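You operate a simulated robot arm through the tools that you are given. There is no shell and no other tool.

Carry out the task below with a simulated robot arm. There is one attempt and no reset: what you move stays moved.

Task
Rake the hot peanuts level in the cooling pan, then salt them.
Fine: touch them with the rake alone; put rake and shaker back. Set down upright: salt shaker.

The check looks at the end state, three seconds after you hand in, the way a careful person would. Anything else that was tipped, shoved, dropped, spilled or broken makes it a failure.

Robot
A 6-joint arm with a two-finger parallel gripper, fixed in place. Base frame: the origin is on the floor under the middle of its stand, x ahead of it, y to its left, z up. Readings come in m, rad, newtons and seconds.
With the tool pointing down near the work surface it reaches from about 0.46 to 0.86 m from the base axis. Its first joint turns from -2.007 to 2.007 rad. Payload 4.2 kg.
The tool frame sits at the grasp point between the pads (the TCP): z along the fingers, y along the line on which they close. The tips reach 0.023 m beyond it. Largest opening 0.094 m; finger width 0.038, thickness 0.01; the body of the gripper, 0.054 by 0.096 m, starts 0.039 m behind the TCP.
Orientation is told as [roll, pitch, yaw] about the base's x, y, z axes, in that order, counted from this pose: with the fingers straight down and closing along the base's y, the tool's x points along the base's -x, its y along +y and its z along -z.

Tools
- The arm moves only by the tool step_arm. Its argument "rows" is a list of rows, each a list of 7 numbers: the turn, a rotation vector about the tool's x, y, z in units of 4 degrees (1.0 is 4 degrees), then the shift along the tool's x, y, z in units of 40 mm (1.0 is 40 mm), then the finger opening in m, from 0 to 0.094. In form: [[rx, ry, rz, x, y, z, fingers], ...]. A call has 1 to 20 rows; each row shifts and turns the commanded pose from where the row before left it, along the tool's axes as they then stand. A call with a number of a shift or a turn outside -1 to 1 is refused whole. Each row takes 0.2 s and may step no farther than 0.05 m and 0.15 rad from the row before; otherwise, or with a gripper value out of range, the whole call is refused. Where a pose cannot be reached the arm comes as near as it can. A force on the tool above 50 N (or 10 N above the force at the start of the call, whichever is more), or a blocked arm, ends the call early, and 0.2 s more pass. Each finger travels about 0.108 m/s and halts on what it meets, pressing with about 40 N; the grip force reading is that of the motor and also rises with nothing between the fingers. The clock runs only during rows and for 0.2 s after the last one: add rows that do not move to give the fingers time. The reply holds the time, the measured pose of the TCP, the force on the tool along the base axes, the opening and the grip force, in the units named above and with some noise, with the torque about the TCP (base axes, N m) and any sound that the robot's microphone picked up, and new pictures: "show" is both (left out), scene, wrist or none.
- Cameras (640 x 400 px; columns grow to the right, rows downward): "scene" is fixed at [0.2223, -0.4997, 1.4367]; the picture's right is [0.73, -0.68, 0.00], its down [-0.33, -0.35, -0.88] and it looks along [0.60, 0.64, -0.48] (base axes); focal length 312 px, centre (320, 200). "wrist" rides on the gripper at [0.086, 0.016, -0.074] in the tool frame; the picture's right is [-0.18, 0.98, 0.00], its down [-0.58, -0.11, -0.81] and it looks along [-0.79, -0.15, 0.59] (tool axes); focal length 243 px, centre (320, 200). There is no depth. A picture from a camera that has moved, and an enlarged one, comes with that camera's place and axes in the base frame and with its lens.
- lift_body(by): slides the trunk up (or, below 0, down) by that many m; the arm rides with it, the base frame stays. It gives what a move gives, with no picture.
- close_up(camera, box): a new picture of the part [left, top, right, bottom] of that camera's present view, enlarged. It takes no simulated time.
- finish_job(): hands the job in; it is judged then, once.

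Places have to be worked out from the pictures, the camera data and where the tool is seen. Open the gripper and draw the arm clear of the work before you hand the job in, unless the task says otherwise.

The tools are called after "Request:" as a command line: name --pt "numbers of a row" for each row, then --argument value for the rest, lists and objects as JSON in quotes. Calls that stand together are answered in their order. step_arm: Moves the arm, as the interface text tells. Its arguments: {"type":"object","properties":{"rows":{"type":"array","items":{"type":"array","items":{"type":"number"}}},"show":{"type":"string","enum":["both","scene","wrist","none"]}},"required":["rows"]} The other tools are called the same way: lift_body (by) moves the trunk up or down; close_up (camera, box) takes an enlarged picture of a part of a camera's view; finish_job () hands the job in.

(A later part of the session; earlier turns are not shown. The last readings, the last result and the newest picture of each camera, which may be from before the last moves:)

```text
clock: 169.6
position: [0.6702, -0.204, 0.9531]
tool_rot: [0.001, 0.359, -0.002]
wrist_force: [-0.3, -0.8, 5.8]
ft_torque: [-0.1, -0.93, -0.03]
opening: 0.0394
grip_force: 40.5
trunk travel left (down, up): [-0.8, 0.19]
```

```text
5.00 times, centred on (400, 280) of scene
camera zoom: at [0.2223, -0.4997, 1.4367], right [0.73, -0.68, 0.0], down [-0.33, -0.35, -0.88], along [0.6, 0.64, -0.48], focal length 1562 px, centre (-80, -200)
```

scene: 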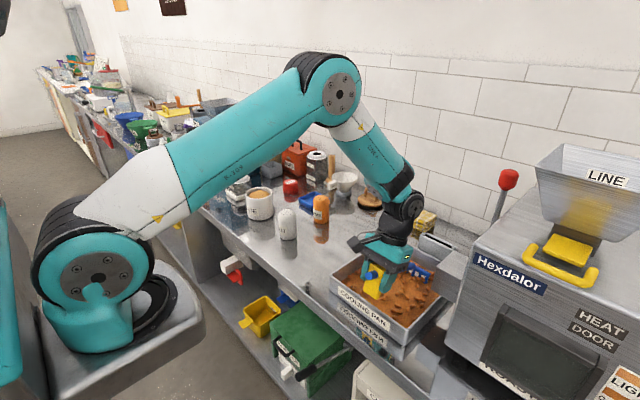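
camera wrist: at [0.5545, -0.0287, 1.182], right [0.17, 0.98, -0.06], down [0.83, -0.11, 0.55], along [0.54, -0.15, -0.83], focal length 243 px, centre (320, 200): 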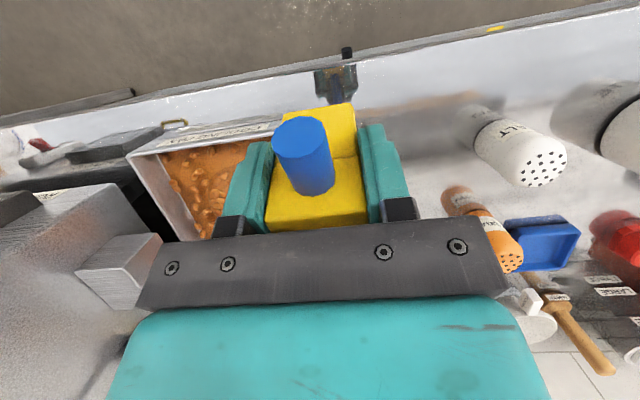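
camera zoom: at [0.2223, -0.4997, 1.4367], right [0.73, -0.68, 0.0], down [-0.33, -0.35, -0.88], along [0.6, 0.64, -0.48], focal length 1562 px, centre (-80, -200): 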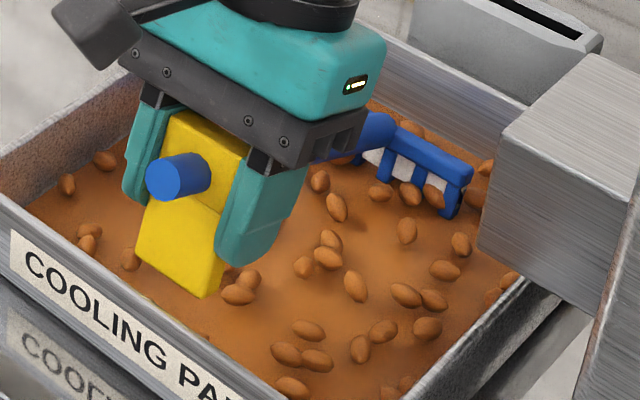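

The mound is gone: the peanuts are now level. I lift straight up and out, and inspect.

Request:
step_arm --pt "0 0 0 0.175 0 -0.4685 0.02" --pt "0 0 0 0.35 0 -0.9 0.02" --pt "0 0 0 0.35 0 -0.9 0.02" --pt "0 0 0 0.6 0.7 0 0.02" --pt "0 0 0 0.4 0.9 0 0.02" --pt "0 0 0 0 1 0 0.02" --pt "0 0 0 0 1 0 0.02" --pt "0 0 0 0 1 0 0.02" --pt "0 0 0 0 0.8 0 0.02" --pt "0 0 0 0 0 0 0.02"

Request:
close_up --camera "scene" --box '[340, 230, 460, 330]'

Request:
close_up --camera "scene" --box '[270, 170, 390, 270]'

```text
clock: 171.8
position: [0.6321, 0.0127, 1.0638]
tool_rot: [0.0, 0.356, 0.0]
wrist_force: [0.9, 0.3, -1.1]
ft_torque: [0.01, 0.03, 0.01]
opening: 0.0395
grip_force: 40.1
trunk travel left (down, up): [-0.8, 0.19]
camera wrist: at [0.5767, 0.0272, 1.1623], right [0.17, 0.98, -0.06], down [0.83, -0.11, 0.55], along [0.54, -0.15, -0.83], focal length 243 px, centre (320, 200)
```

scene: 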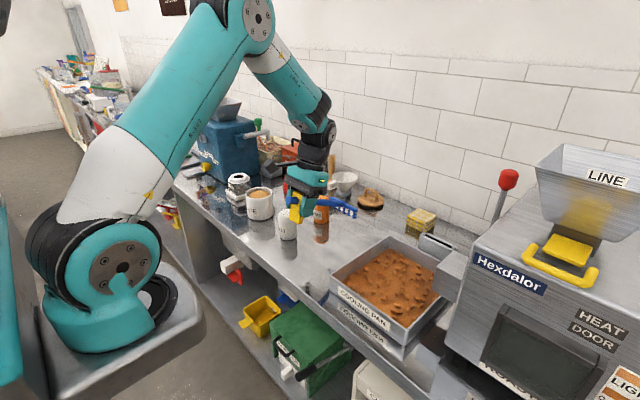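
wrist: 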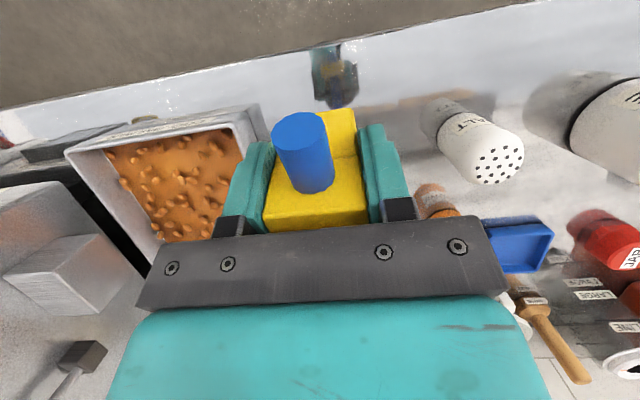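

```text
4.00 times, centred on (400, 280) of scene
camera zoom: at [0.2223, -0.4997, 1.4367], right [0.73, -0.68, 0.0], down [-0.33, -0.35, -0.88], along [0.6, 0.64, -0.48], focal length 1250 px, centre (0, -120)
```

zoom: 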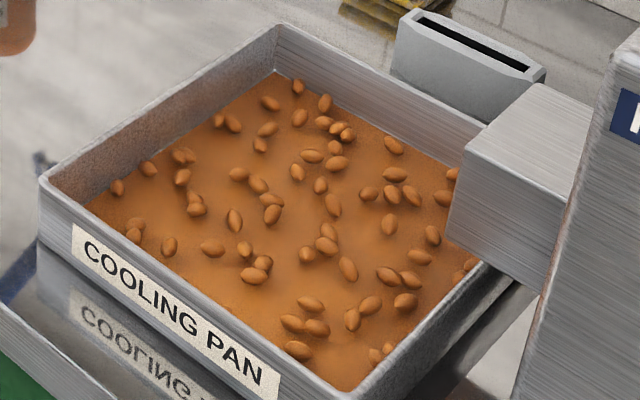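

```text
4.00 times, centred on (330, 220) of scene
camera zoom: at [0.2223, -0.4997, 1.4367], right [0.73, -0.68, 0.0], down [-0.33, -0.35, -0.88], along [0.6, 0.64, -0.48], focal length 1250 px, centre (280, 120)
```

zoom: 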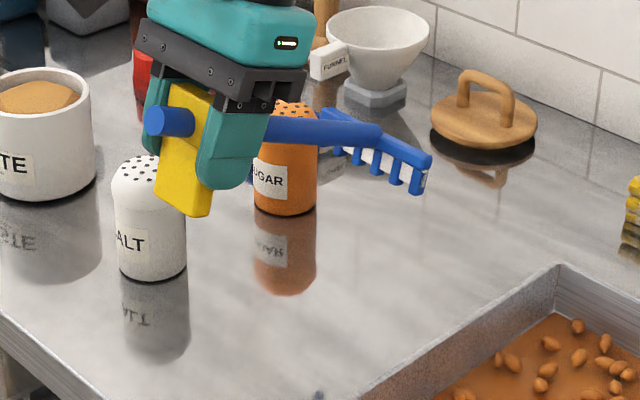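

The peanuts are perfectly level and the pan hasn't moved. Now I return the rake: it slipped about 7° nose-up in my grip, so I'll hold the gripper at pitch ≈0.12 to have the rake level, and go above its original spot (0.708, 0.0144).

Request:
step_arm --pt "0 -0.845 0 0 0 0 0.02" --pt "0 -0.845 0 0 0 0 0.02" --pt "0 -0.845 0 0 0 0 0.02" --pt "0 -0.845 0 0 0 0 0.02" --pt "0 0 0 -0.6255 0.02 -0.0754 0.02" --pt "0 0 0 -0.6255 0.02 -0.0754 0.02" --pt "0 0 0 -0.6255 0 -0.0754 0.02" --pt "0 0 0 -0.1 0 0.8315 0.02" --pt "0 0 0 -0.1 0 0.8315 0.02" --pt "0 0 0 -0.1 0 0.8315 0.02" --pt "0 0 0 0 0 0 0.02"

Request:
close_up --camera "scene" --box '[280, 180, 400, 280]'

```text
clock: 174.2
position: [0.7075, 0.0144, 0.9634]
tool_rot: [0.001, 0.12, 0.001]
wrist_force: [0.0, 0.2, -1.0]
ft_torque: [0.0, 0.06, -0.03]
opening: 0.0395
grip_force: 39.9
trunk travel left (down, up): [-0.8, 0.19]
camera wrist: at [0.6302, 0.0282, 1.0462], right [0.18, 0.98, -0.02], down [0.67, -0.11, 0.73], along [0.72, -0.15, -0.68], focal length 243 px, centre (320, 200)
```

scene: 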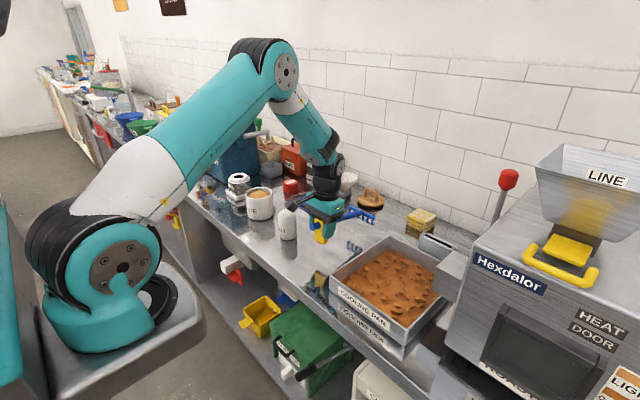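
wrist: 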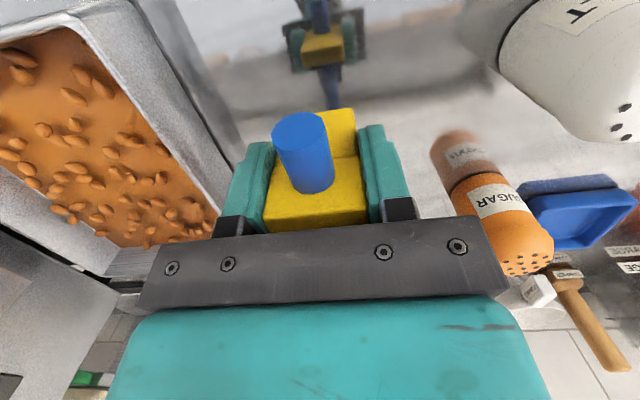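

```text
4.00 times, centred on (340, 230) of scene
camera zoom: at [0.2223, -0.4997, 1.4367], right [0.73, -0.68, 0.0], down [-0.33, -0.35, -0.88], along [0.6, 0.64, -0.48], focal length 1250 px, centre (240, 80)
```

zoom: 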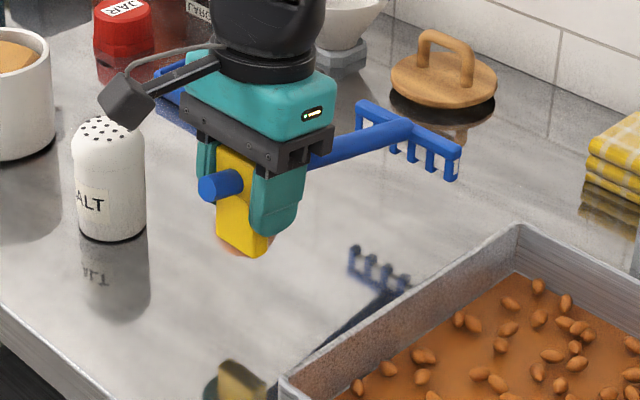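

The rake is very nearly level over its original place (nose maybe 2 mm low). I trim the pitch slightly and lower to just above the table.

Request:
step_arm --pt "0 -0.2 0 0 0 0 0.02" --pt "0 0 0 -0.0635 0 0.5966 0.02" --pt "0 0 0 -0.0635 0 0.5966 0.02" --pt "0 0 0 0 0 0 0.02" --show "scene"

Request:
close_up --camera "scene" --box '[290, 200, 390, 280]'

```text
clock: 175.2
position: [0.7079, 0.0127, 0.915]
tool_rot: [0.001, 0.107, 0.0]
wrist_force: [-0.6, -0.8, -0.7]
ft_torque: [0.02, 0.07, -0.01]
opening: 0.0394
grip_force: 39.8
trunk travel left (down, up): [-0.8, 0.19]
```

scene: 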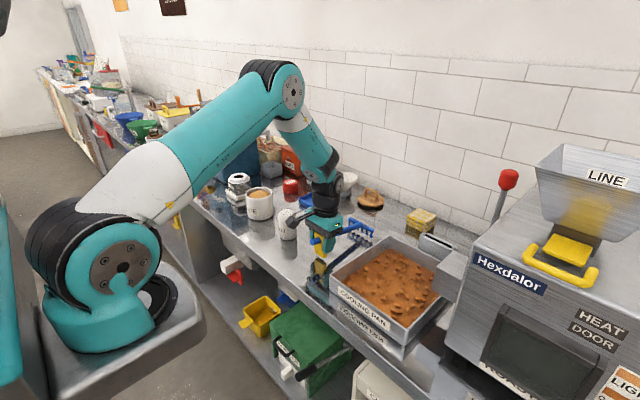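

```text
5.00 times, centred on (340, 240) of scene
camera zoom: at [0.2223, -0.4997, 1.4367], right [0.73, -0.68, 0.0], down [-0.33, -0.35, -0.88], along [0.6, 0.64, -0.48], focal length 1562 px, centre (220, 0)
```

zoom: 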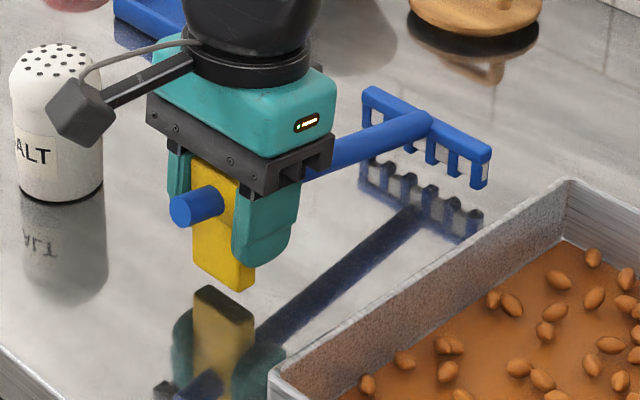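

About 8 mm to go. I lower 6 mm, then finish in small steps watching for contact.

Request:
step_arm --pt "0 0 0 -0.0079 0 0.0746 0.02" --pt "0 0 0 -0.0079 0 0.0746 0.02" --pt "0 0 0 0 0 0 0.02" --show "none"

```text
clock: 176.0
position: [0.7068, 0.0143, 0.9093]
tool_rot: [0.004, 0.105, 0.0]
wrist_force: [0.3, 0.3, -1.0]
ft_torque: [0.0, 0.05, -0.03]
opening: 0.0396
grip_force: 40.1
trunk travel left (down, up): [-0.8, 0.19]
```

Request:
step_arm --pt "0 0 0 -0.004 0 0.0373 0.02" --pt "0 0 0 0 0 0 0.02" --show "none"

```text
clock: 176.6
position: [0.7074, 0.0142, 0.907]
tool_rot: [0.002, 0.107, 0.0]
wrist_force: [-0.2, 0.4, -0.4]
ft_torque: [-0.03, 0.04, -0.02]
opening: 0.0393
grip_force: 40.4
trunk travel left (down, up): [-0.8, 0.19]
```

One more small step down to touch.

Request:
step_arm --pt "0 0 0 -0.004 0 0.0373 0.02" --pt "0 0 0 0 0 0 0.02" --show "scene"

Request:
close_up --camera "scene" --box '[290, 200, 390, 280]'

```text
clock: 177.2
position: [0.7072, 0.0143, 0.9064]
tool_rot: [0.002, 0.106, 0.0]
wrist_force: [0.7, 0.8, -1.2]
ft_torque: [-0.04, 0.09, -0.01]
opening: 0.0392
grip_force: 40.3
trunk travel left (down, up): [-0.8, 0.19]
```

scene: 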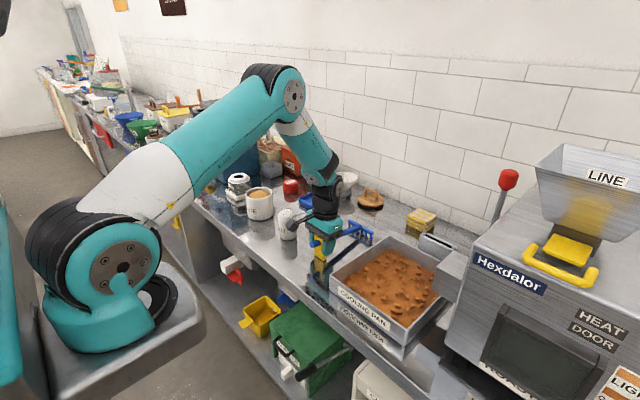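

```text
5.00 times, centred on (340, 240) of scene
camera zoom: at [0.2223, -0.4997, 1.4367], right [0.73, -0.68, 0.0], down [-0.33, -0.35, -0.88], along [0.6, 0.64, -0.48], focal length 1562 px, centre (220, 0)
```

zoom: 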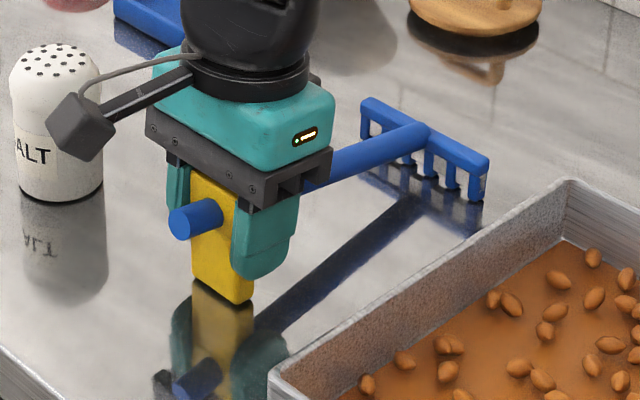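

Nearly touching, still no force. One more 1.5 mm step.

Request:
step_arm --pt "0 0 0 -0.004 0 0.0373 0.02" --pt "0 0 0 0 0 0 0.02" --show "none"

```text
clock: 177.8
position: [0.7077, 0.0143, 0.9058]
tool_rot: [0.002, 0.105, 0.0]
wrist_force: [-0.9, 0.6, 2.8]
ft_torque: [-0.11, -0.38, -0.08]
opening: 0.0394
grip_force: 39.9
trunk travel left (down, up): [-0.8, 0.19]
```

Touched down (about 3 N at the tines). Now I open the fingers gently.

Request:
step_arm --pt "0 0 0 0 0 0 0.045" --pt "0 0 0 0 0 0 0.06" --pt "0 0 0 0 0 0 0.08" --pt "0 0 0 0 0 0 0.094" --pt "0 0 0 0 0 0 0.094"

Request:
close_up --camera "scene" --box '[290, 200, 390, 280]'

```text
clock: 179.0
position: [0.7072, 0.0137, 0.9051]
tool_rot: [-0.001, 0.106, 0.0]
wrist_force: [0.4, -0.4, 0.8]
ft_torque: [0.01, 0.01, -0.01]
opening: 0.0939
grip_force: 0.1
trunk travel left (down, up): [-0.8, 0.19]
camera wrist: at [0.6289, 0.0284, 0.9871], right [0.18, 0.98, -0.02], down [0.66, -0.11, 0.74], along [0.72, -0.15, -0.67], focal length 243 px, centre (320, 200)
```

scene: 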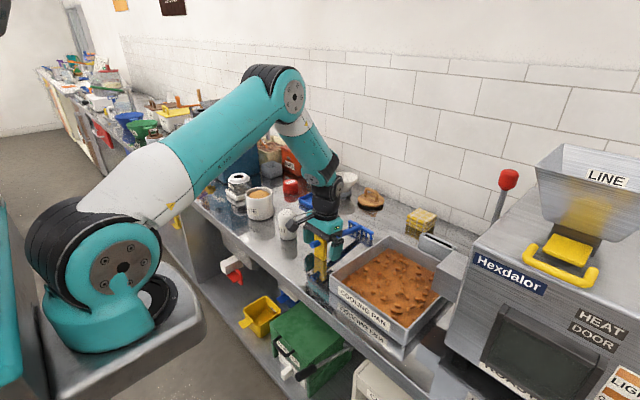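
wrist: 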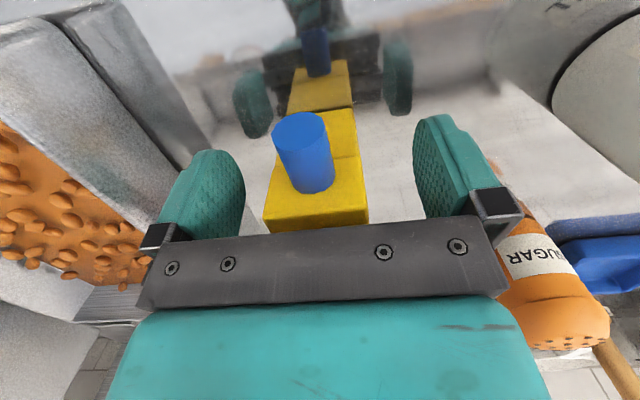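

```text
5.00 times, centred on (340, 240) of scene
camera zoom: at [0.2223, -0.4997, 1.4367], right [0.73, -0.68, 0.0], down [-0.33, -0.35, -0.88], along [0.6, 0.64, -0.48], focal length 1562 px, centre (220, 0)
```

zoom: 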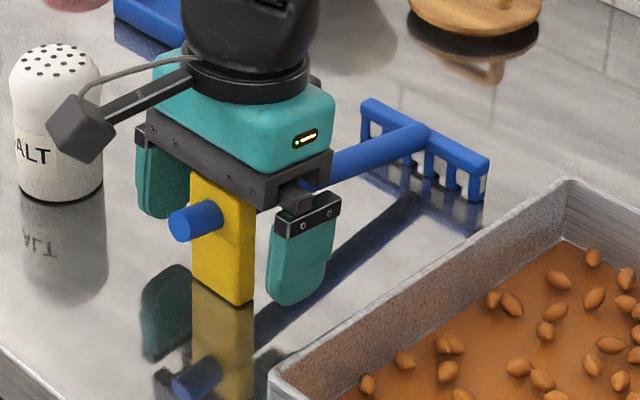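

The rake stands on its own in its old place. I withdraw straight up and level the tool.

Request:
step_arm --pt "0 0 0 0.053 0 -0.497 0.094" --pt "0 0 0 0.0926 0 -0.87 0.094" --pt "0 0 0 0.0926 0 -0.87 0.094" --pt "0 0 0 0.0926 0 -0.87 0.094" --pt "0 -0.76 0 0 0 0 0.094" --pt "0 -0.76 0 0 0 0 0.094" --pt "0 0 0 0 0 0 0.094"

Request:
close_up --camera "scene" --box '[290, 200, 390, 280]'

Request:
close_up --camera "scene" --box '[265, 185, 345, 255]'

```text
clock: 180.6
position: [0.7075, 0.014, 1.0316]
tool_rot: [0.002, 0.0, 0.0]
wrist_force: [0.4, -0.5, -0.8]
ft_torque: [0.03, 0.01, 0.02]
opening: 0.0941
grip_force: 0.1
trunk travel left (down, up): [-0.8, 0.19]
camera wrist: at [0.6202, 0.0288, 1.1034], right [0.18, 0.98, 0.0], down [0.58, -0.11, 0.81], along [0.79, -0.15, -0.59], focal length 243 px, centre (320, 200)
```

scene: 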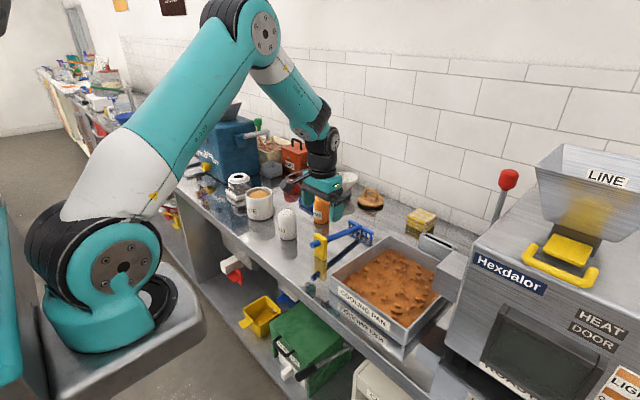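
wrist: 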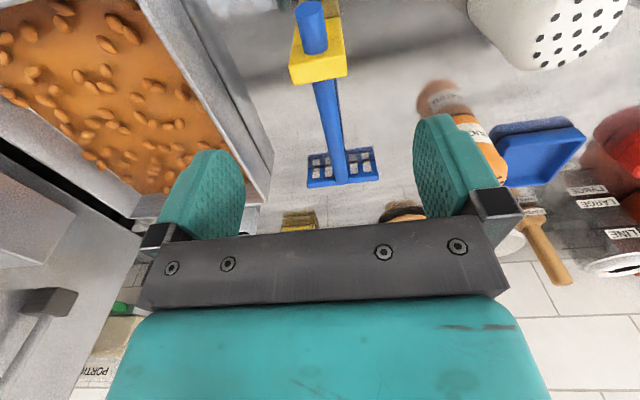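

```text
5.00 times, centred on (340, 240) of scene
camera zoom: at [0.2223, -0.4997, 1.4367], right [0.73, -0.68, 0.0], down [-0.33, -0.35, -0.88], along [0.6, 0.64, -0.48], focal length 1562 px, centre (220, 0)
```

zoom: 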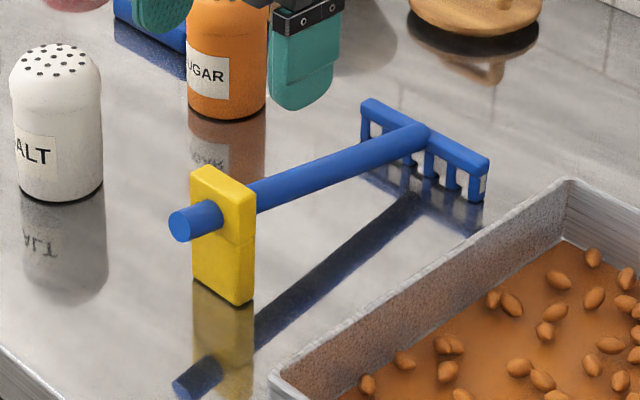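

```text
5.71 times, centred on (305, 220) of scene
camera zoom: at [0.2223, -0.4997, 1.4367], right [0.73, -0.68, 0.0], down [-0.33, -0.35, -0.88], along [0.6, 0.64, -0.48], focal length 1786 px, centre (406, 86)
```

zoom: 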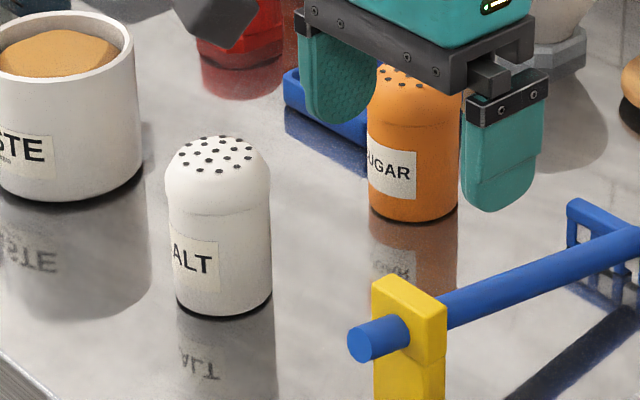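

The rake stands where it was. Next the salt shaker at about (0.70, 0.157): I move back and left to view it between the fingers and measure it.

Request:
step_arm --pt "0 0 0 0.788 0.715 -0.15 0.094" --pt "0 0 0 0.788 0.715 -0.15 0.094" --pt "0 0 0 0.788 0.715 -0.15 0.094" --pt "0 0 0 0.788 0.715 -0.15 0.094" --pt "0 0 0 0.788 0.715 -0.15 0.094" --pt "0 0 0 0 0 0 0.094"

Request:
close_up --camera "wrist" --box '[230, 60, 430, 220]'

Request:
close_up --camera "scene" --box '[265, 185, 345, 255]'

```text
clock: 182.0
position: [0.549, 0.1576, 1.0582]
tool_rot: [-0.002, 0.002, -0.001]
wrist_force: [1.1, -0.7, -0.6]
ft_torque: [0.02, 0.03, 0.01]
opening: 0.094
grip_force: 0.0
trunk travel left (down, up): [-0.8, 0.19]
camera wrist: at [0.4622, 0.1724, 1.1314], right [0.18, 0.98, 0.0], down [0.58, -0.11, 0.81], along [0.79, -0.15, -0.59], focal length 243 px, centre (320, 200)
```

scene: 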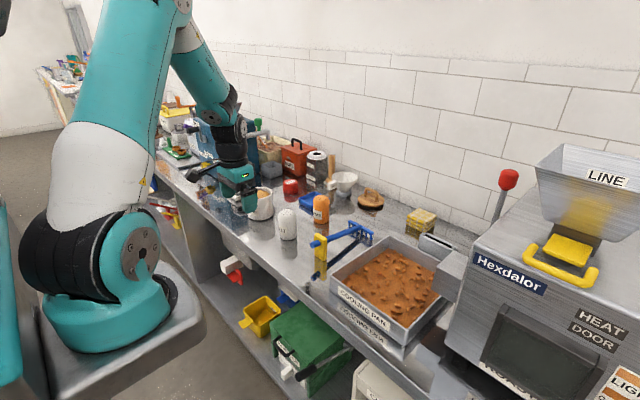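
wrist: 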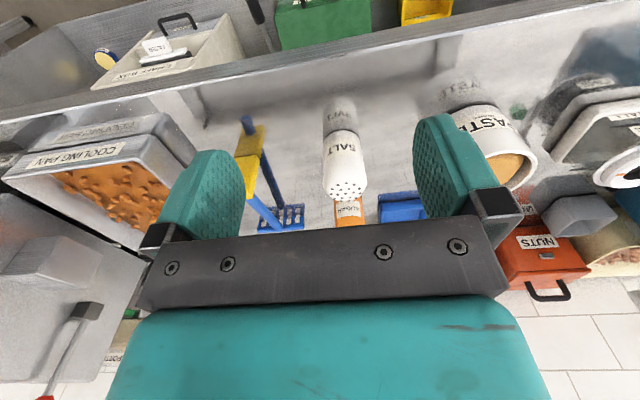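

```text
2.50 times, centred on (330, 140) of wrist
camera zoom: at [0.4622, 0.1724, 1.1314], right [0.18, 0.98, 0.0], down [0.58, -0.11, 0.81], along [0.79, -0.15, -0.59], focal length 606 px, centre (295, 350)
```

zoom: 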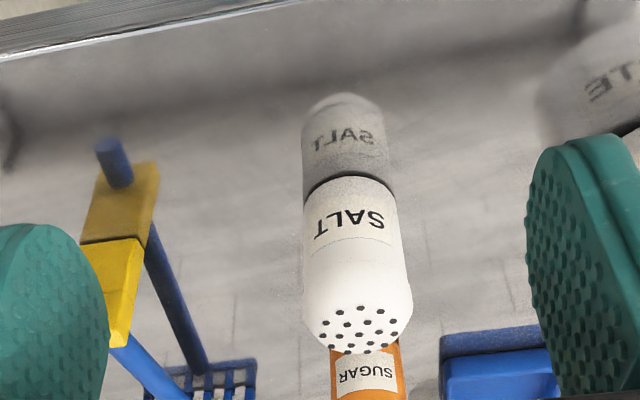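

```text
5.71 times, centred on (305, 220) of scene
camera zoom: at [0.2223, -0.4997, 1.4367], right [0.73, -0.68, 0.0], down [-0.33, -0.35, -0.88], along [0.6, 0.64, -0.48], focal length 1786 px, centre (406, 86)
```

zoom: 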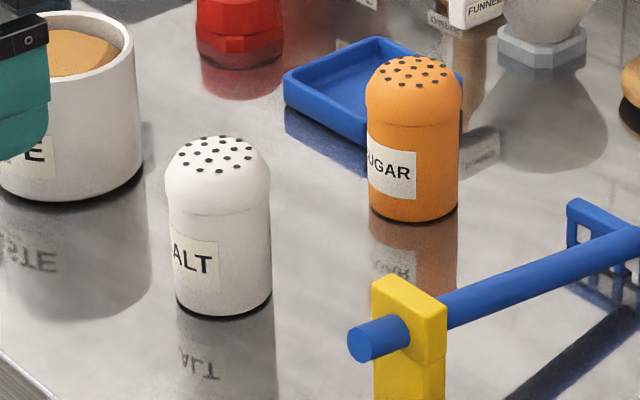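

Salt axis ≈(0.701, 0.160), body ≈53 mm wide, cap ≈60 mm, total ≈92 mm tall. To be able to invert it I need a side grasp: I'll flip the tool roll by 180° (so the wrist camera ends up on top), then pitch to near-horizontal. First half of the flip, at this safe spot:

Request:
step_arm --pt "0 0 1 0 0 -0.3 0.094" --pt "0 0 1 0 0 -0.3 0.094" --pt "0 0 1 0 0 -0.3 0.094" --pt "0 0 1 0 0 0 0.094" --pt "0 0 1 0 0 0 0.094" --pt "0 0 1 0 0 0 0.094" --pt "0 0 1 0 0 0 0.094" --pt "0 0 1 0 0 0 0.094" --pt "0 0 1 0 0 0 0.094" --pt "0 0 1 0 0 0 0.094" --pt "0 0 1 0 0 0 0.094" --pt "0 0 1 0 0 0 0.094" --pt "0 0 1 0 0 0 0.094" --pt "0 0 1 0 0 0 0.094" --pt "0 0 1 0 0 0 0.094" --pt "0 0 1 0 0 0 0.094" --pt "0 0 1 0 0 0 0.094" --pt "0 0 1 0 0 0 0.094" --pt "0 0 1 0 0 0 0.094" --pt "0 0 0 0 0 0 0.094" --show "scene"

```text
clock: 186.2
position: [0.5497, 0.1567, 1.0967]
tool_rot: [0.001, 0.001, -1.328]
wrist_force: [-0.6, 0.1, 0.5]
ft_torque: [-0.02, -0.02, -0.01]
opening: 0.0942
grip_force: 0.0
trunk travel left (down, up): [-0.8, 0.19]
```

scene: 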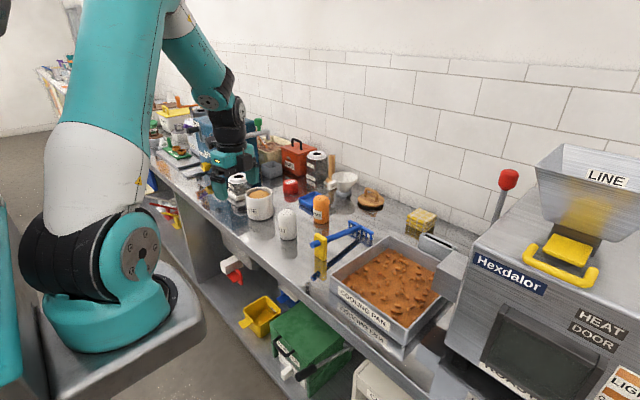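

Rotation goes well (yaw -76°). Continuing the flip.

Request:
step_arm --pt "0 0 1 0 0 0 0.094" --pt "0 0 1 0 0 0 0.094" --pt "0 0 1 0 0 0 0.094" --pt "0 0 1 0 0 0 0.094" --pt "0 0 1 0 0 0 0.094" --pt "0 0 1 0 0 0 0.094" --pt "0 0 1 0 0 0 0.094" --pt "0 0 1 0 0 0 0.094" --pt "0 0 1 0 0 0 0.094" --pt "0 0 1 0 0 0 0.094" --pt "0 0 1 0 0 0 0.094" --pt "0 0 1 0 0 0 0.094" --pt "0 0 1 0 0 0 0.094" --pt "0 0 1 0 0 0 0.094" --pt "0 0 1 0 0 0 0.094" --pt "0 0 1 0 0 0 0.094" --pt "0 0 1 0 0 0 0.094" --pt "0 0 1 0 0 0 0.094" --pt "0 0 1 0 0 0 0.094" --pt "0 0 1 0 0 0 0.094" --show "scene"

```text
clock: 190.4
position: [0.6219, 0.0192, 1.0968]
tool_rot: [-0.001, -0.001, -2.713]
wrist_force: [-0.6, -0.1, -0.7]
ft_torque: [-0.02, 0.01, -0.02]
opening: 0.0943
grip_force: 0.0
out of reach, approached as far as the arm can: row 15, 16, 17, 18, 19, 20
trunk travel left (down, up): [-0.8, 0.19]
```

scene: 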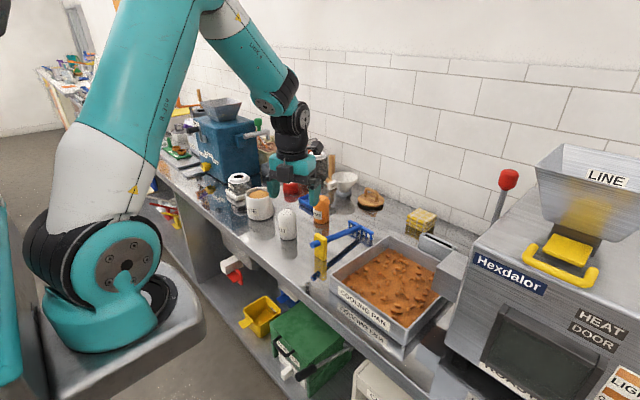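

Joint 6 stops at about ±157°, so a full pre-flip isn't possible. Instead I'll grasp the shaker with the normal roll, tool pitched forward, and use the ~155° roll for pouring. First I unwind the roll.

Request:
step_arm --pt "0 0 -1 0 0 0 0.094" --pt "0 0 -1 0 0 0 0.094" --pt "0 0 -1 0 0 0 0.094" --pt "0 0 -1 0 0 0 0.094" --pt "0 0 -1 0 0 0 0.094" --pt "0 0 -1 0 0 0 0.094" --pt "0 0 -1 0 0 0 0.094" --pt "0 0 -1 0 0 0 0.094" --pt "0 0 -1 0 0 0 0.094" --pt "0 0 -1 0 0 0 0.094" --pt "0 0 -1 0 0 0 0.094" --pt "0 0 -1 0 0 0 0.094" --pt "0 0 -1 0 0 0 0.094" --pt "0 0 -1 0 0 0 0.094" --pt "0 0 -1 0 0 0 0.094" --pt "0 0 -1 0 0 0 0.094" --pt "0 0 -1 0 0 0 0.094" --pt "0 0 -1 0 0 0 0.094" --pt "0 0 -1 0 0 0 0.094" --pt "0 0 -1 0 0 0 0.094" --show "none"

Request:
step_arm --pt "0 0 -1 0 0 0 0.094" --pt "0 0 -1 0 0 0 0.094" --pt "0 0 -1 0 0 0 0.094" --pt "0 0 -1 0 0 0 0.094" --pt "0 0 -1 0 0 0 0.094" --pt "0 0 -1 0 0 0 0.094" --pt "0 0 -1 0 0 0 0.094" --pt "0 0 -1 0 0 0 0.094" --pt "0 0 -1 0 0 0 0.094" --pt "0 0 -1 0 0 0 0.094" --pt "0 0 -1 0 0 0 0.094" --pt "0 0 -1 0 0 0 0.094" --pt "0 0 -1 0 0 0 0.094" --pt "0 0 -1 0 0 0 0.094" --pt "0 0 -1 0 0 0 0.094" --pt "0 0 -1 0 0 0 0.094" --pt "0 0 -1 0 0 0 0.094" --pt "0 0 -1 0 0 0 0.094" --pt "0 0 -0.87 0 0 0 0.094" --pt "0 0 0 0 0 0 0.094" --show "scene"

```text
clock: 194.6
position: [0.6205, 0.0206, 1.0966]
tool_rot: [-0.001, 0.003, -1.326]
wrist_force: [-0.8, 0.7, 0.9]
ft_torque: [0.03, -0.02, 0.04]
opening: 0.0939
grip_force: 0.1
trunk travel left (down, up): [-0.8, 0.19]
```

```text
clock: 198.8
position: [0.6217, 0.0189, 1.0961]
tool_rot: [0.001, 0.002, -0.008]
wrist_force: [0.3, -0.4, -0.3]
ft_torque: [0.02, 0.0, 0.01]
opening: 0.0943
grip_force: 0.0
trunk travel left (down, up): [-0.8, 0.19]
```

scene: 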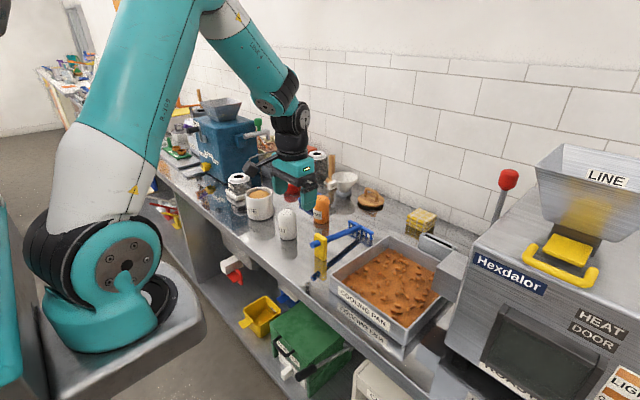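

Unwound. Now I move to the shaker's azimuth (≈12.9°), yaw the tool to point radially, and start pitching the tool nose-up at a safe height.

Request:
step_arm --pt "0 0 0 0 0.773 0.2 0.094" --pt "0 0 0 0 0.773 0.2 0.094" --pt "0 0 0 0 0.773 0.2 0.094" --pt "0 0 0 0 0.773 0.2 0.094" --pt "0 0 -0.833 0 0 0 0.094" --pt "0 0 -0.833 0 0 0 0.094" --pt "0 0 -0.833 0 0 0 0.094" --pt "0 0 -0.833 0 0 0 0.094" --pt "0 -1 0 0 0 0 0.094" --pt "0 -1 0 0 0 0 0.094" --pt "0 -1 0 0 0 0 0.094" --pt "0 -1 0 0 0 0 0.094" --pt "0 -1 0 0 0 0 0.094" --pt "0 -1 0 0 0 0 0.094" --pt "0 0 0 0 0 0 0.094"

```text
clock: 202.0
position: [0.6225, 0.142, 1.0653]
tool_rot: [-0.002, -0.418, 0.223]
wrist_force: [0.1, -0.3, 0.5]
ft_torque: [0.01, 0.01, 0.0]
opening: 0.0941
grip_force: 0.1
trunk travel left (down, up): [-0.8, 0.19]
camera wrist: at [0.5118, 0.1332, 1.0964], right [-0.05, 1.0, 0.08], down [0.22, -0.06, 0.97], along [0.97, 0.07, -0.22], focal length 243 px, centre (320, 200)
```

scene: 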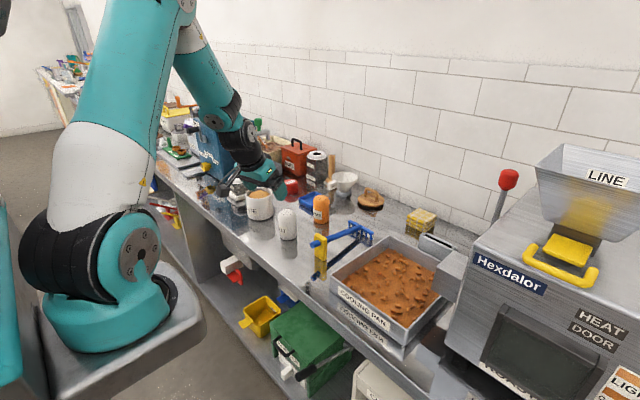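
wrist: 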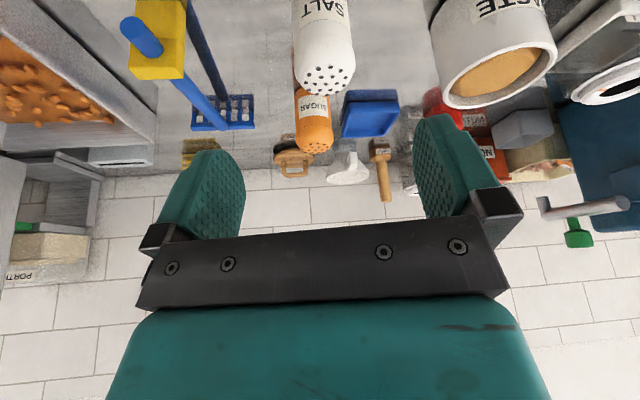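

Tracking well; the shaker is centred between the fingers. I continue pitching to about -52° and step down toward the pre-grasp point.

Request:
step_arm --pt "0 -1 0 0 0 0 0.094" --pt "0 -1 0 0 0 0 0.094" --pt "0 -1 0 0 0 0 0.094" --pt "0 -1 0 0 0 0 0.094" --pt "0 -1 0 0 0 0 0.094" --pt "0 -1 0 0 0 0 0.094" --pt "0 -1 0 0 0 0 0.094" --pt "0 0 0 0 0 0 0.094"

Request:
close_up --camera "wrist" --box '[220, 0, 420, 140]'

```text
clock: 203.8
position: [0.6224, 0.1448, 1.0645]
tool_rot: [0.002, -0.909, 0.22]
wrist_force: [-0.3, 0.2, -0.5]
ft_torque: [0.01, 0.01, 0.0]
opening: 0.0939
grip_force: 0.1
trunk travel left (down, up): [-0.8, 0.19]
camera wrist: at [0.5092, 0.1329, 1.0411], right [-0.11, 0.98, 0.15], down [-0.25, -0.17, 0.95], along [0.96, 0.07, 0.26], focal length 243 px, centre (320, 200)
```

scene: 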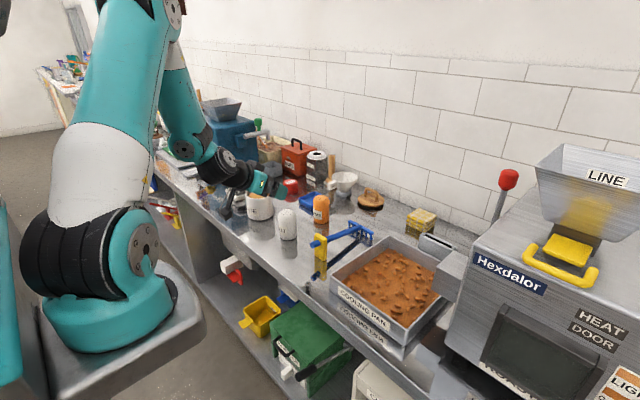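
wrist: 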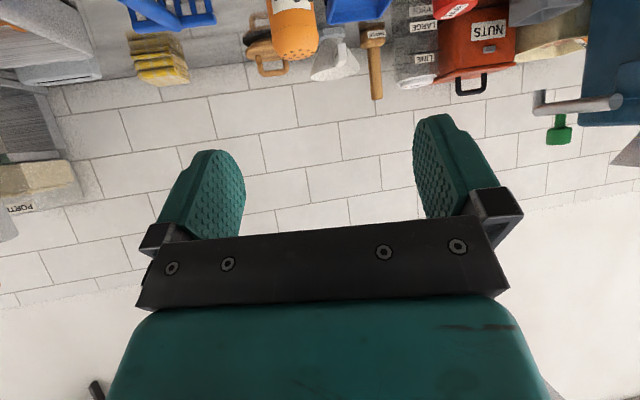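

```text
2.86 times, centred on (320, 70) of wrist
camera zoom: at [0.5092, 0.1329, 1.0411], right [-0.11, 0.98, 0.15], down [-0.25, -0.17, 0.95], along [0.96, 0.07, 0.26], focal length 693 px, centre (320, 571)
```

zoom: 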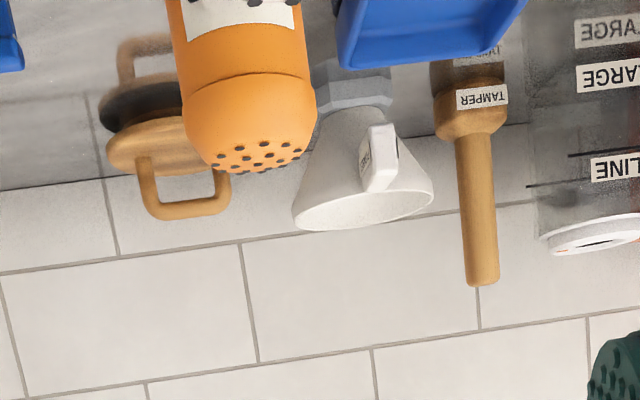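

Pitch -52° reached with no flags. By my computation the shaker axis lies 143 mm ahead and 53 mm "below" in tool axes. I approach most of the way, leaving ~35 mm, and check in the scene view.

Request:
step_arm --pt "0 0 0 0.332 -0.0144 0.67 0.094" --pt "0 0 0 0.332 -0.0144 0.67 0.094" --pt "0 0 0 0.332 -0.0144 0.67 0.094" --pt "0 0 0 0.332 -0.0144 0.67 0.094" --pt "0 0 0 0 0 0 0.094"

Request:
close_up --camera "scene" --box '[240, 170, 350, 260]'

```text
clock: 205.0
position: [0.6719, 0.1538, 0.9572]
tool_rot: [0.003, -0.907, 0.222]
wrist_force: [-0.8, 0.4, 0.6]
ft_torque: [0.03, 0.0, 0.02]
opening: 0.0937
grip_force: 0.0
trunk travel left (down, up): [-0.8, 0.19]
camera wrist: at [0.5602, 0.1428, 0.9335], right [-0.11, 0.98, 0.15], down [-0.25, -0.17, 0.95], along [0.96, 0.07, 0.26], focal length 243 px, centre (320, 200)
```

scene: 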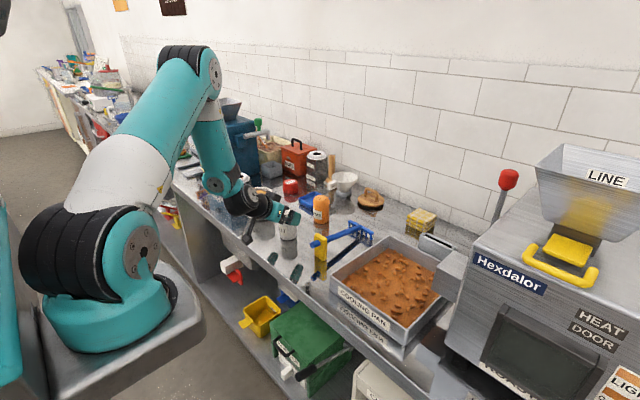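
wrist: 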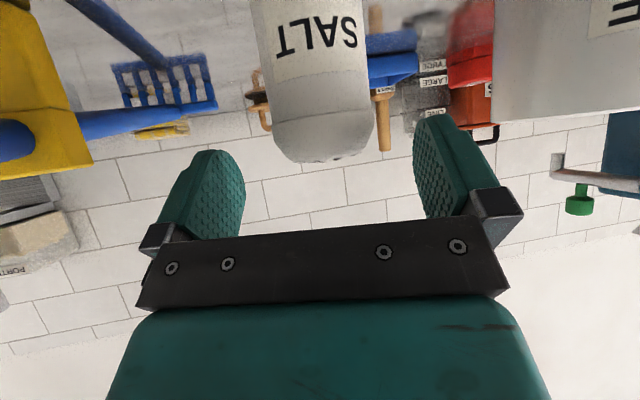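

```text
4.44 times, centred on (295, 215) of scene
camera zoom: at [0.2223, -0.4997, 1.4367], right [0.73, -0.68, 0.0], down [-0.33, -0.35, -0.88], along [0.6, 0.64, -0.48], focal length 1389 px, centre (431, 133)
```

zoom: 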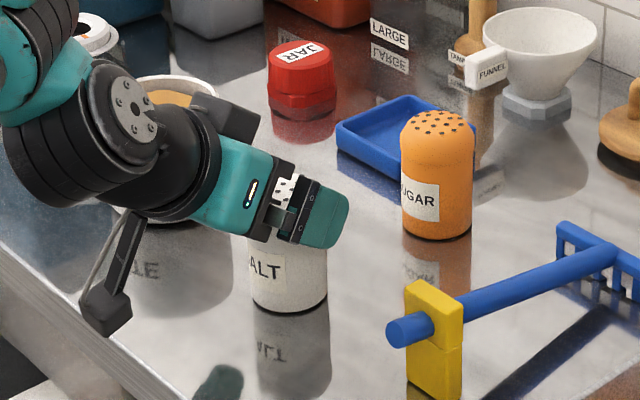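

The shaker is centred between the fingers, with ~37 mm left to go. I advance the rest in two small rows.

Request:
step_arm --pt "0 0 0 0 0 0.46 0.094" --pt "0 0 0 0 0 0.46 0.094" --pt "0 0 0 0 0 0 0.094"

Request:
close_up --camera "scene" --box '[240, 170, 350, 260]'

Request:
close_up --camera "wrist" --box '[180, 0, 460, 230]'

```text
clock: 205.8
position: [0.7023, 0.1583, 0.934]
tool_rot: [0.001, -0.907, 0.223]
wrist_force: [0.4, 0.0, 0.0]
ft_torque: [-0.01, 0.0, 0.0]
opening: 0.0939
grip_force: 0.2
trunk travel left (down, up): [-0.8, 0.19]
camera wrist: at [0.5881, 0.1488, 0.911], right [-0.11, 0.98, 0.15], down [-0.25, -0.17, 0.95], along [0.96, 0.07, 0.26], focal length 243 px, centre (320, 200)
```

scene: 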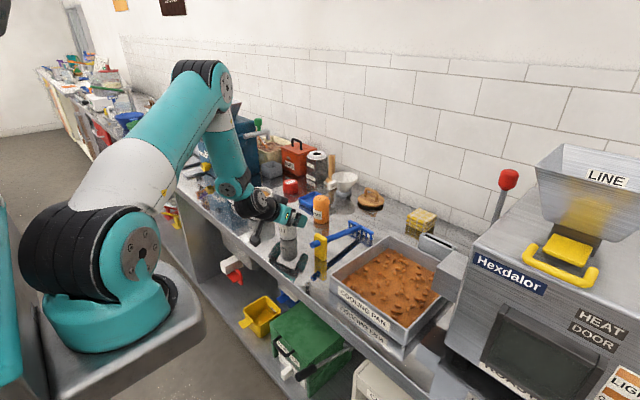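
wrist: 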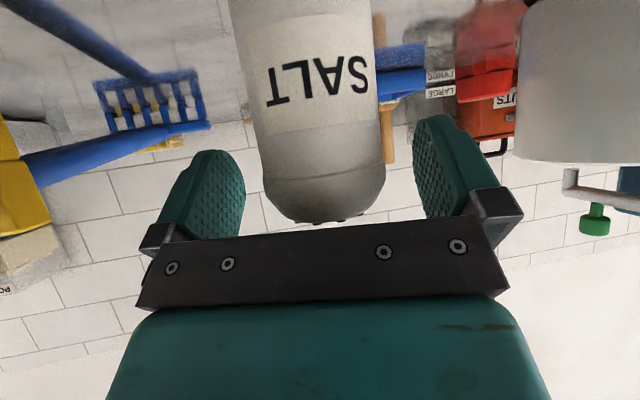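

```text
4.44 times, centred on (295, 215) of scene
camera zoom: at [0.2223, -0.4997, 1.4367], right [0.73, -0.68, 0.0], down [-0.33, -0.35, -0.88], along [0.6, 0.64, -0.48], focal length 1389 px, centre (431, 133)
```

zoom: 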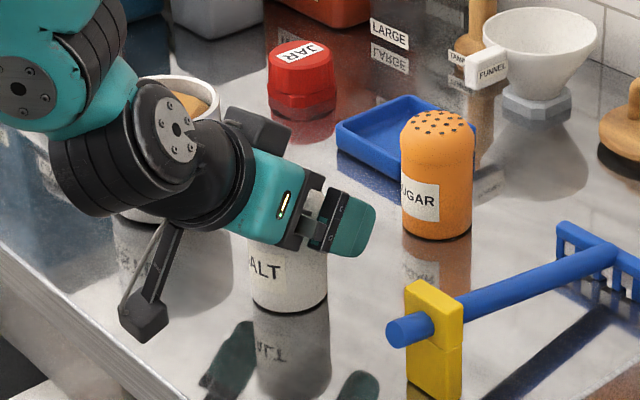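

```text
1.74 times, centred on (320, 115) of wrist
camera zoom: at [0.5881, 0.1488, 0.911], right [-0.11, 0.98, 0.15], down [-0.25, -0.17, 0.95], along [0.96, 0.07, 0.26], focal length 422 px, centre (320, 348)
```

zoom: 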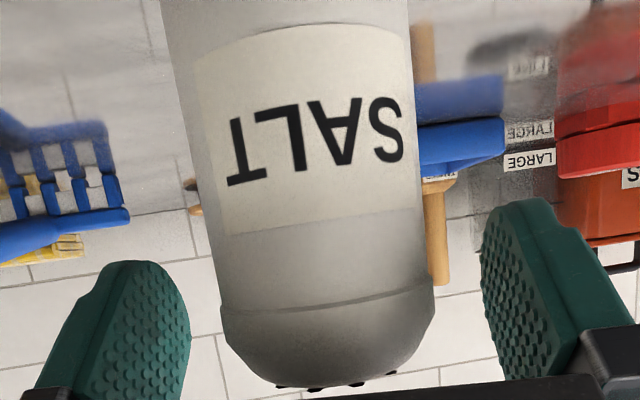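

The fingers straddle the shaker at the cap/neck with good centring. Closing the gripper.

Request:
step_arm --pt "0 0 0 0 0 0 0.07" --pt "0 0 0 0 0 0 0.05" --pt "0 0 0 0 0 0 0.04" --pt "0 0 0 0 0 0 0.04" --pt "0 0 0 0 0 0 0.04"

Request:
close_up --camera "scene" --box '[240, 170, 350, 260]'

```text
clock: 207.0
position: [0.7013, 0.1598, 0.9349]
tool_rot: [0.0, -0.908, 0.226]
wrist_force: [0.0, 0.7, 0.6]
ft_torque: [-0.01, -0.05, -0.01]
opening: 0.0531
grip_force: 39.8
trunk travel left (down, up): [-0.8, 0.19]
camera wrist: at [0.5879, 0.1488, 0.911], right [-0.11, 0.98, 0.15], down [-0.25, -0.17, 0.95], along [0.96, 0.07, 0.26], focal length 243 px, centre (320, 200)
```

scene: 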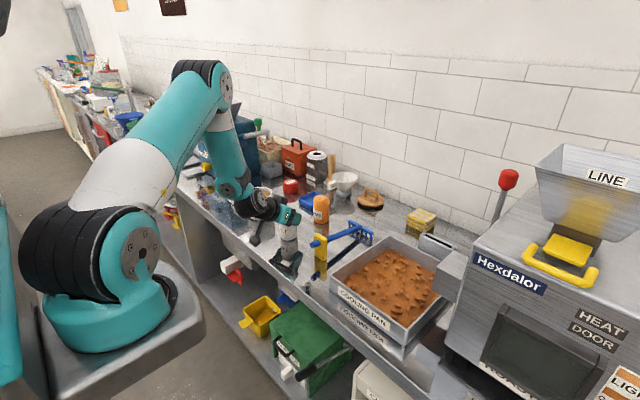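
wrist: 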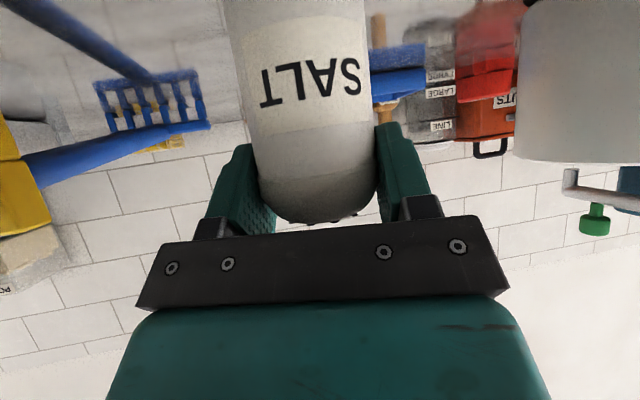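

```text
4.44 times, centred on (295, 215) of scene
camera zoom: at [0.2223, -0.4997, 1.4367], right [0.73, -0.68, 0.0], down [-0.33, -0.35, -0.88], along [0.6, 0.64, -0.48], focal length 1389 px, centre (431, 133)
```

zoom: 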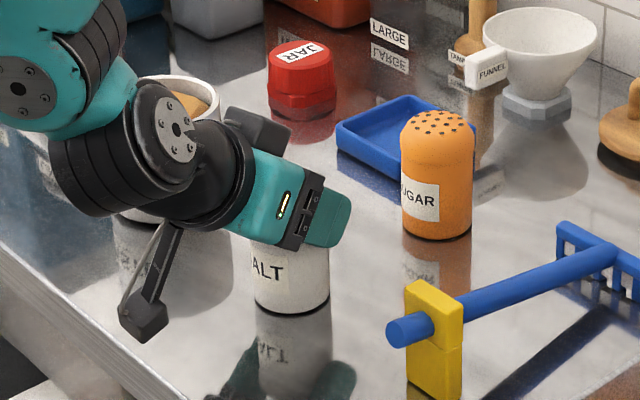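

Gripped at 53 mm with 40 N; the return pose is (0.7013, 0.1598, 0.9349), pitch -0.908, yaw 0.226. I lift straight up 50 mm and verify it comes along upright.

Request:
step_arm --pt "0 0 0 -0.3 0 -0.235 0.04" --pt "0 0 0 -0.5 0 -0.391 0.04" --pt "0 0 0 -0.5 0 -0.391 0.04" --pt "0 0 0 0 0 0 0.04"

Request:
close_up --camera "scene" --box '[240, 160, 350, 260]'

```text
clock: 208.0
position: [0.7011, 0.1583, 1.0003]
tool_rot: [0.002, -0.905, 0.224]
wrist_force: [-0.1, 0.1, -2.0]
ft_torque: [-0.04, 0.0, 0.02]
opening: 0.053
grip_force: 40.2
trunk travel left (down, up): [-0.8, 0.19]
camera wrist: at [0.5885, 0.1486, 0.9767], right [-0.11, 0.98, 0.15], down [-0.25, -0.17, 0.95], along [0.96, 0.07, 0.26], focal length 243 px, centre (320, 200)
```

scene: 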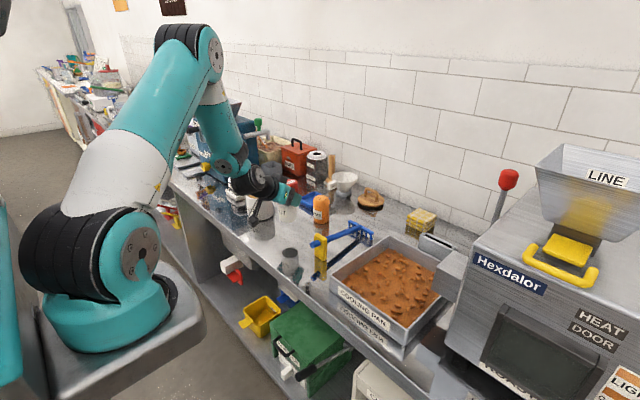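
wrist: 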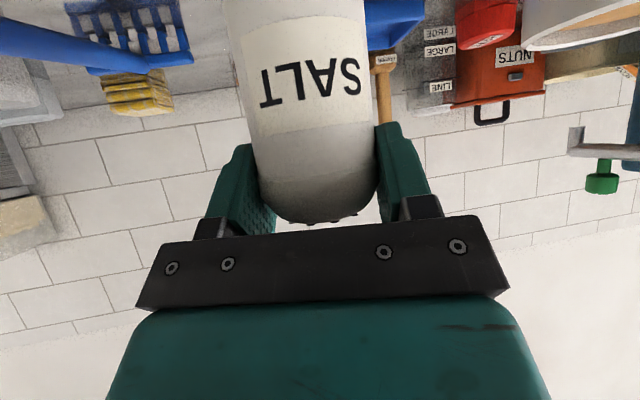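

```text
4.00 times, centred on (295, 210) of scene
camera zoom: at [0.2223, -0.4997, 1.4367], right [0.73, -0.68, 0.0], down [-0.33, -0.35, -0.88], along [0.6, 0.64, -0.48], focal length 1250 px, centre (420, 160)
```

zoom: 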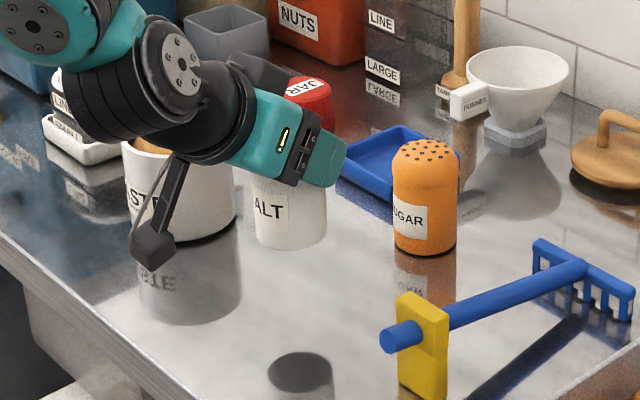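

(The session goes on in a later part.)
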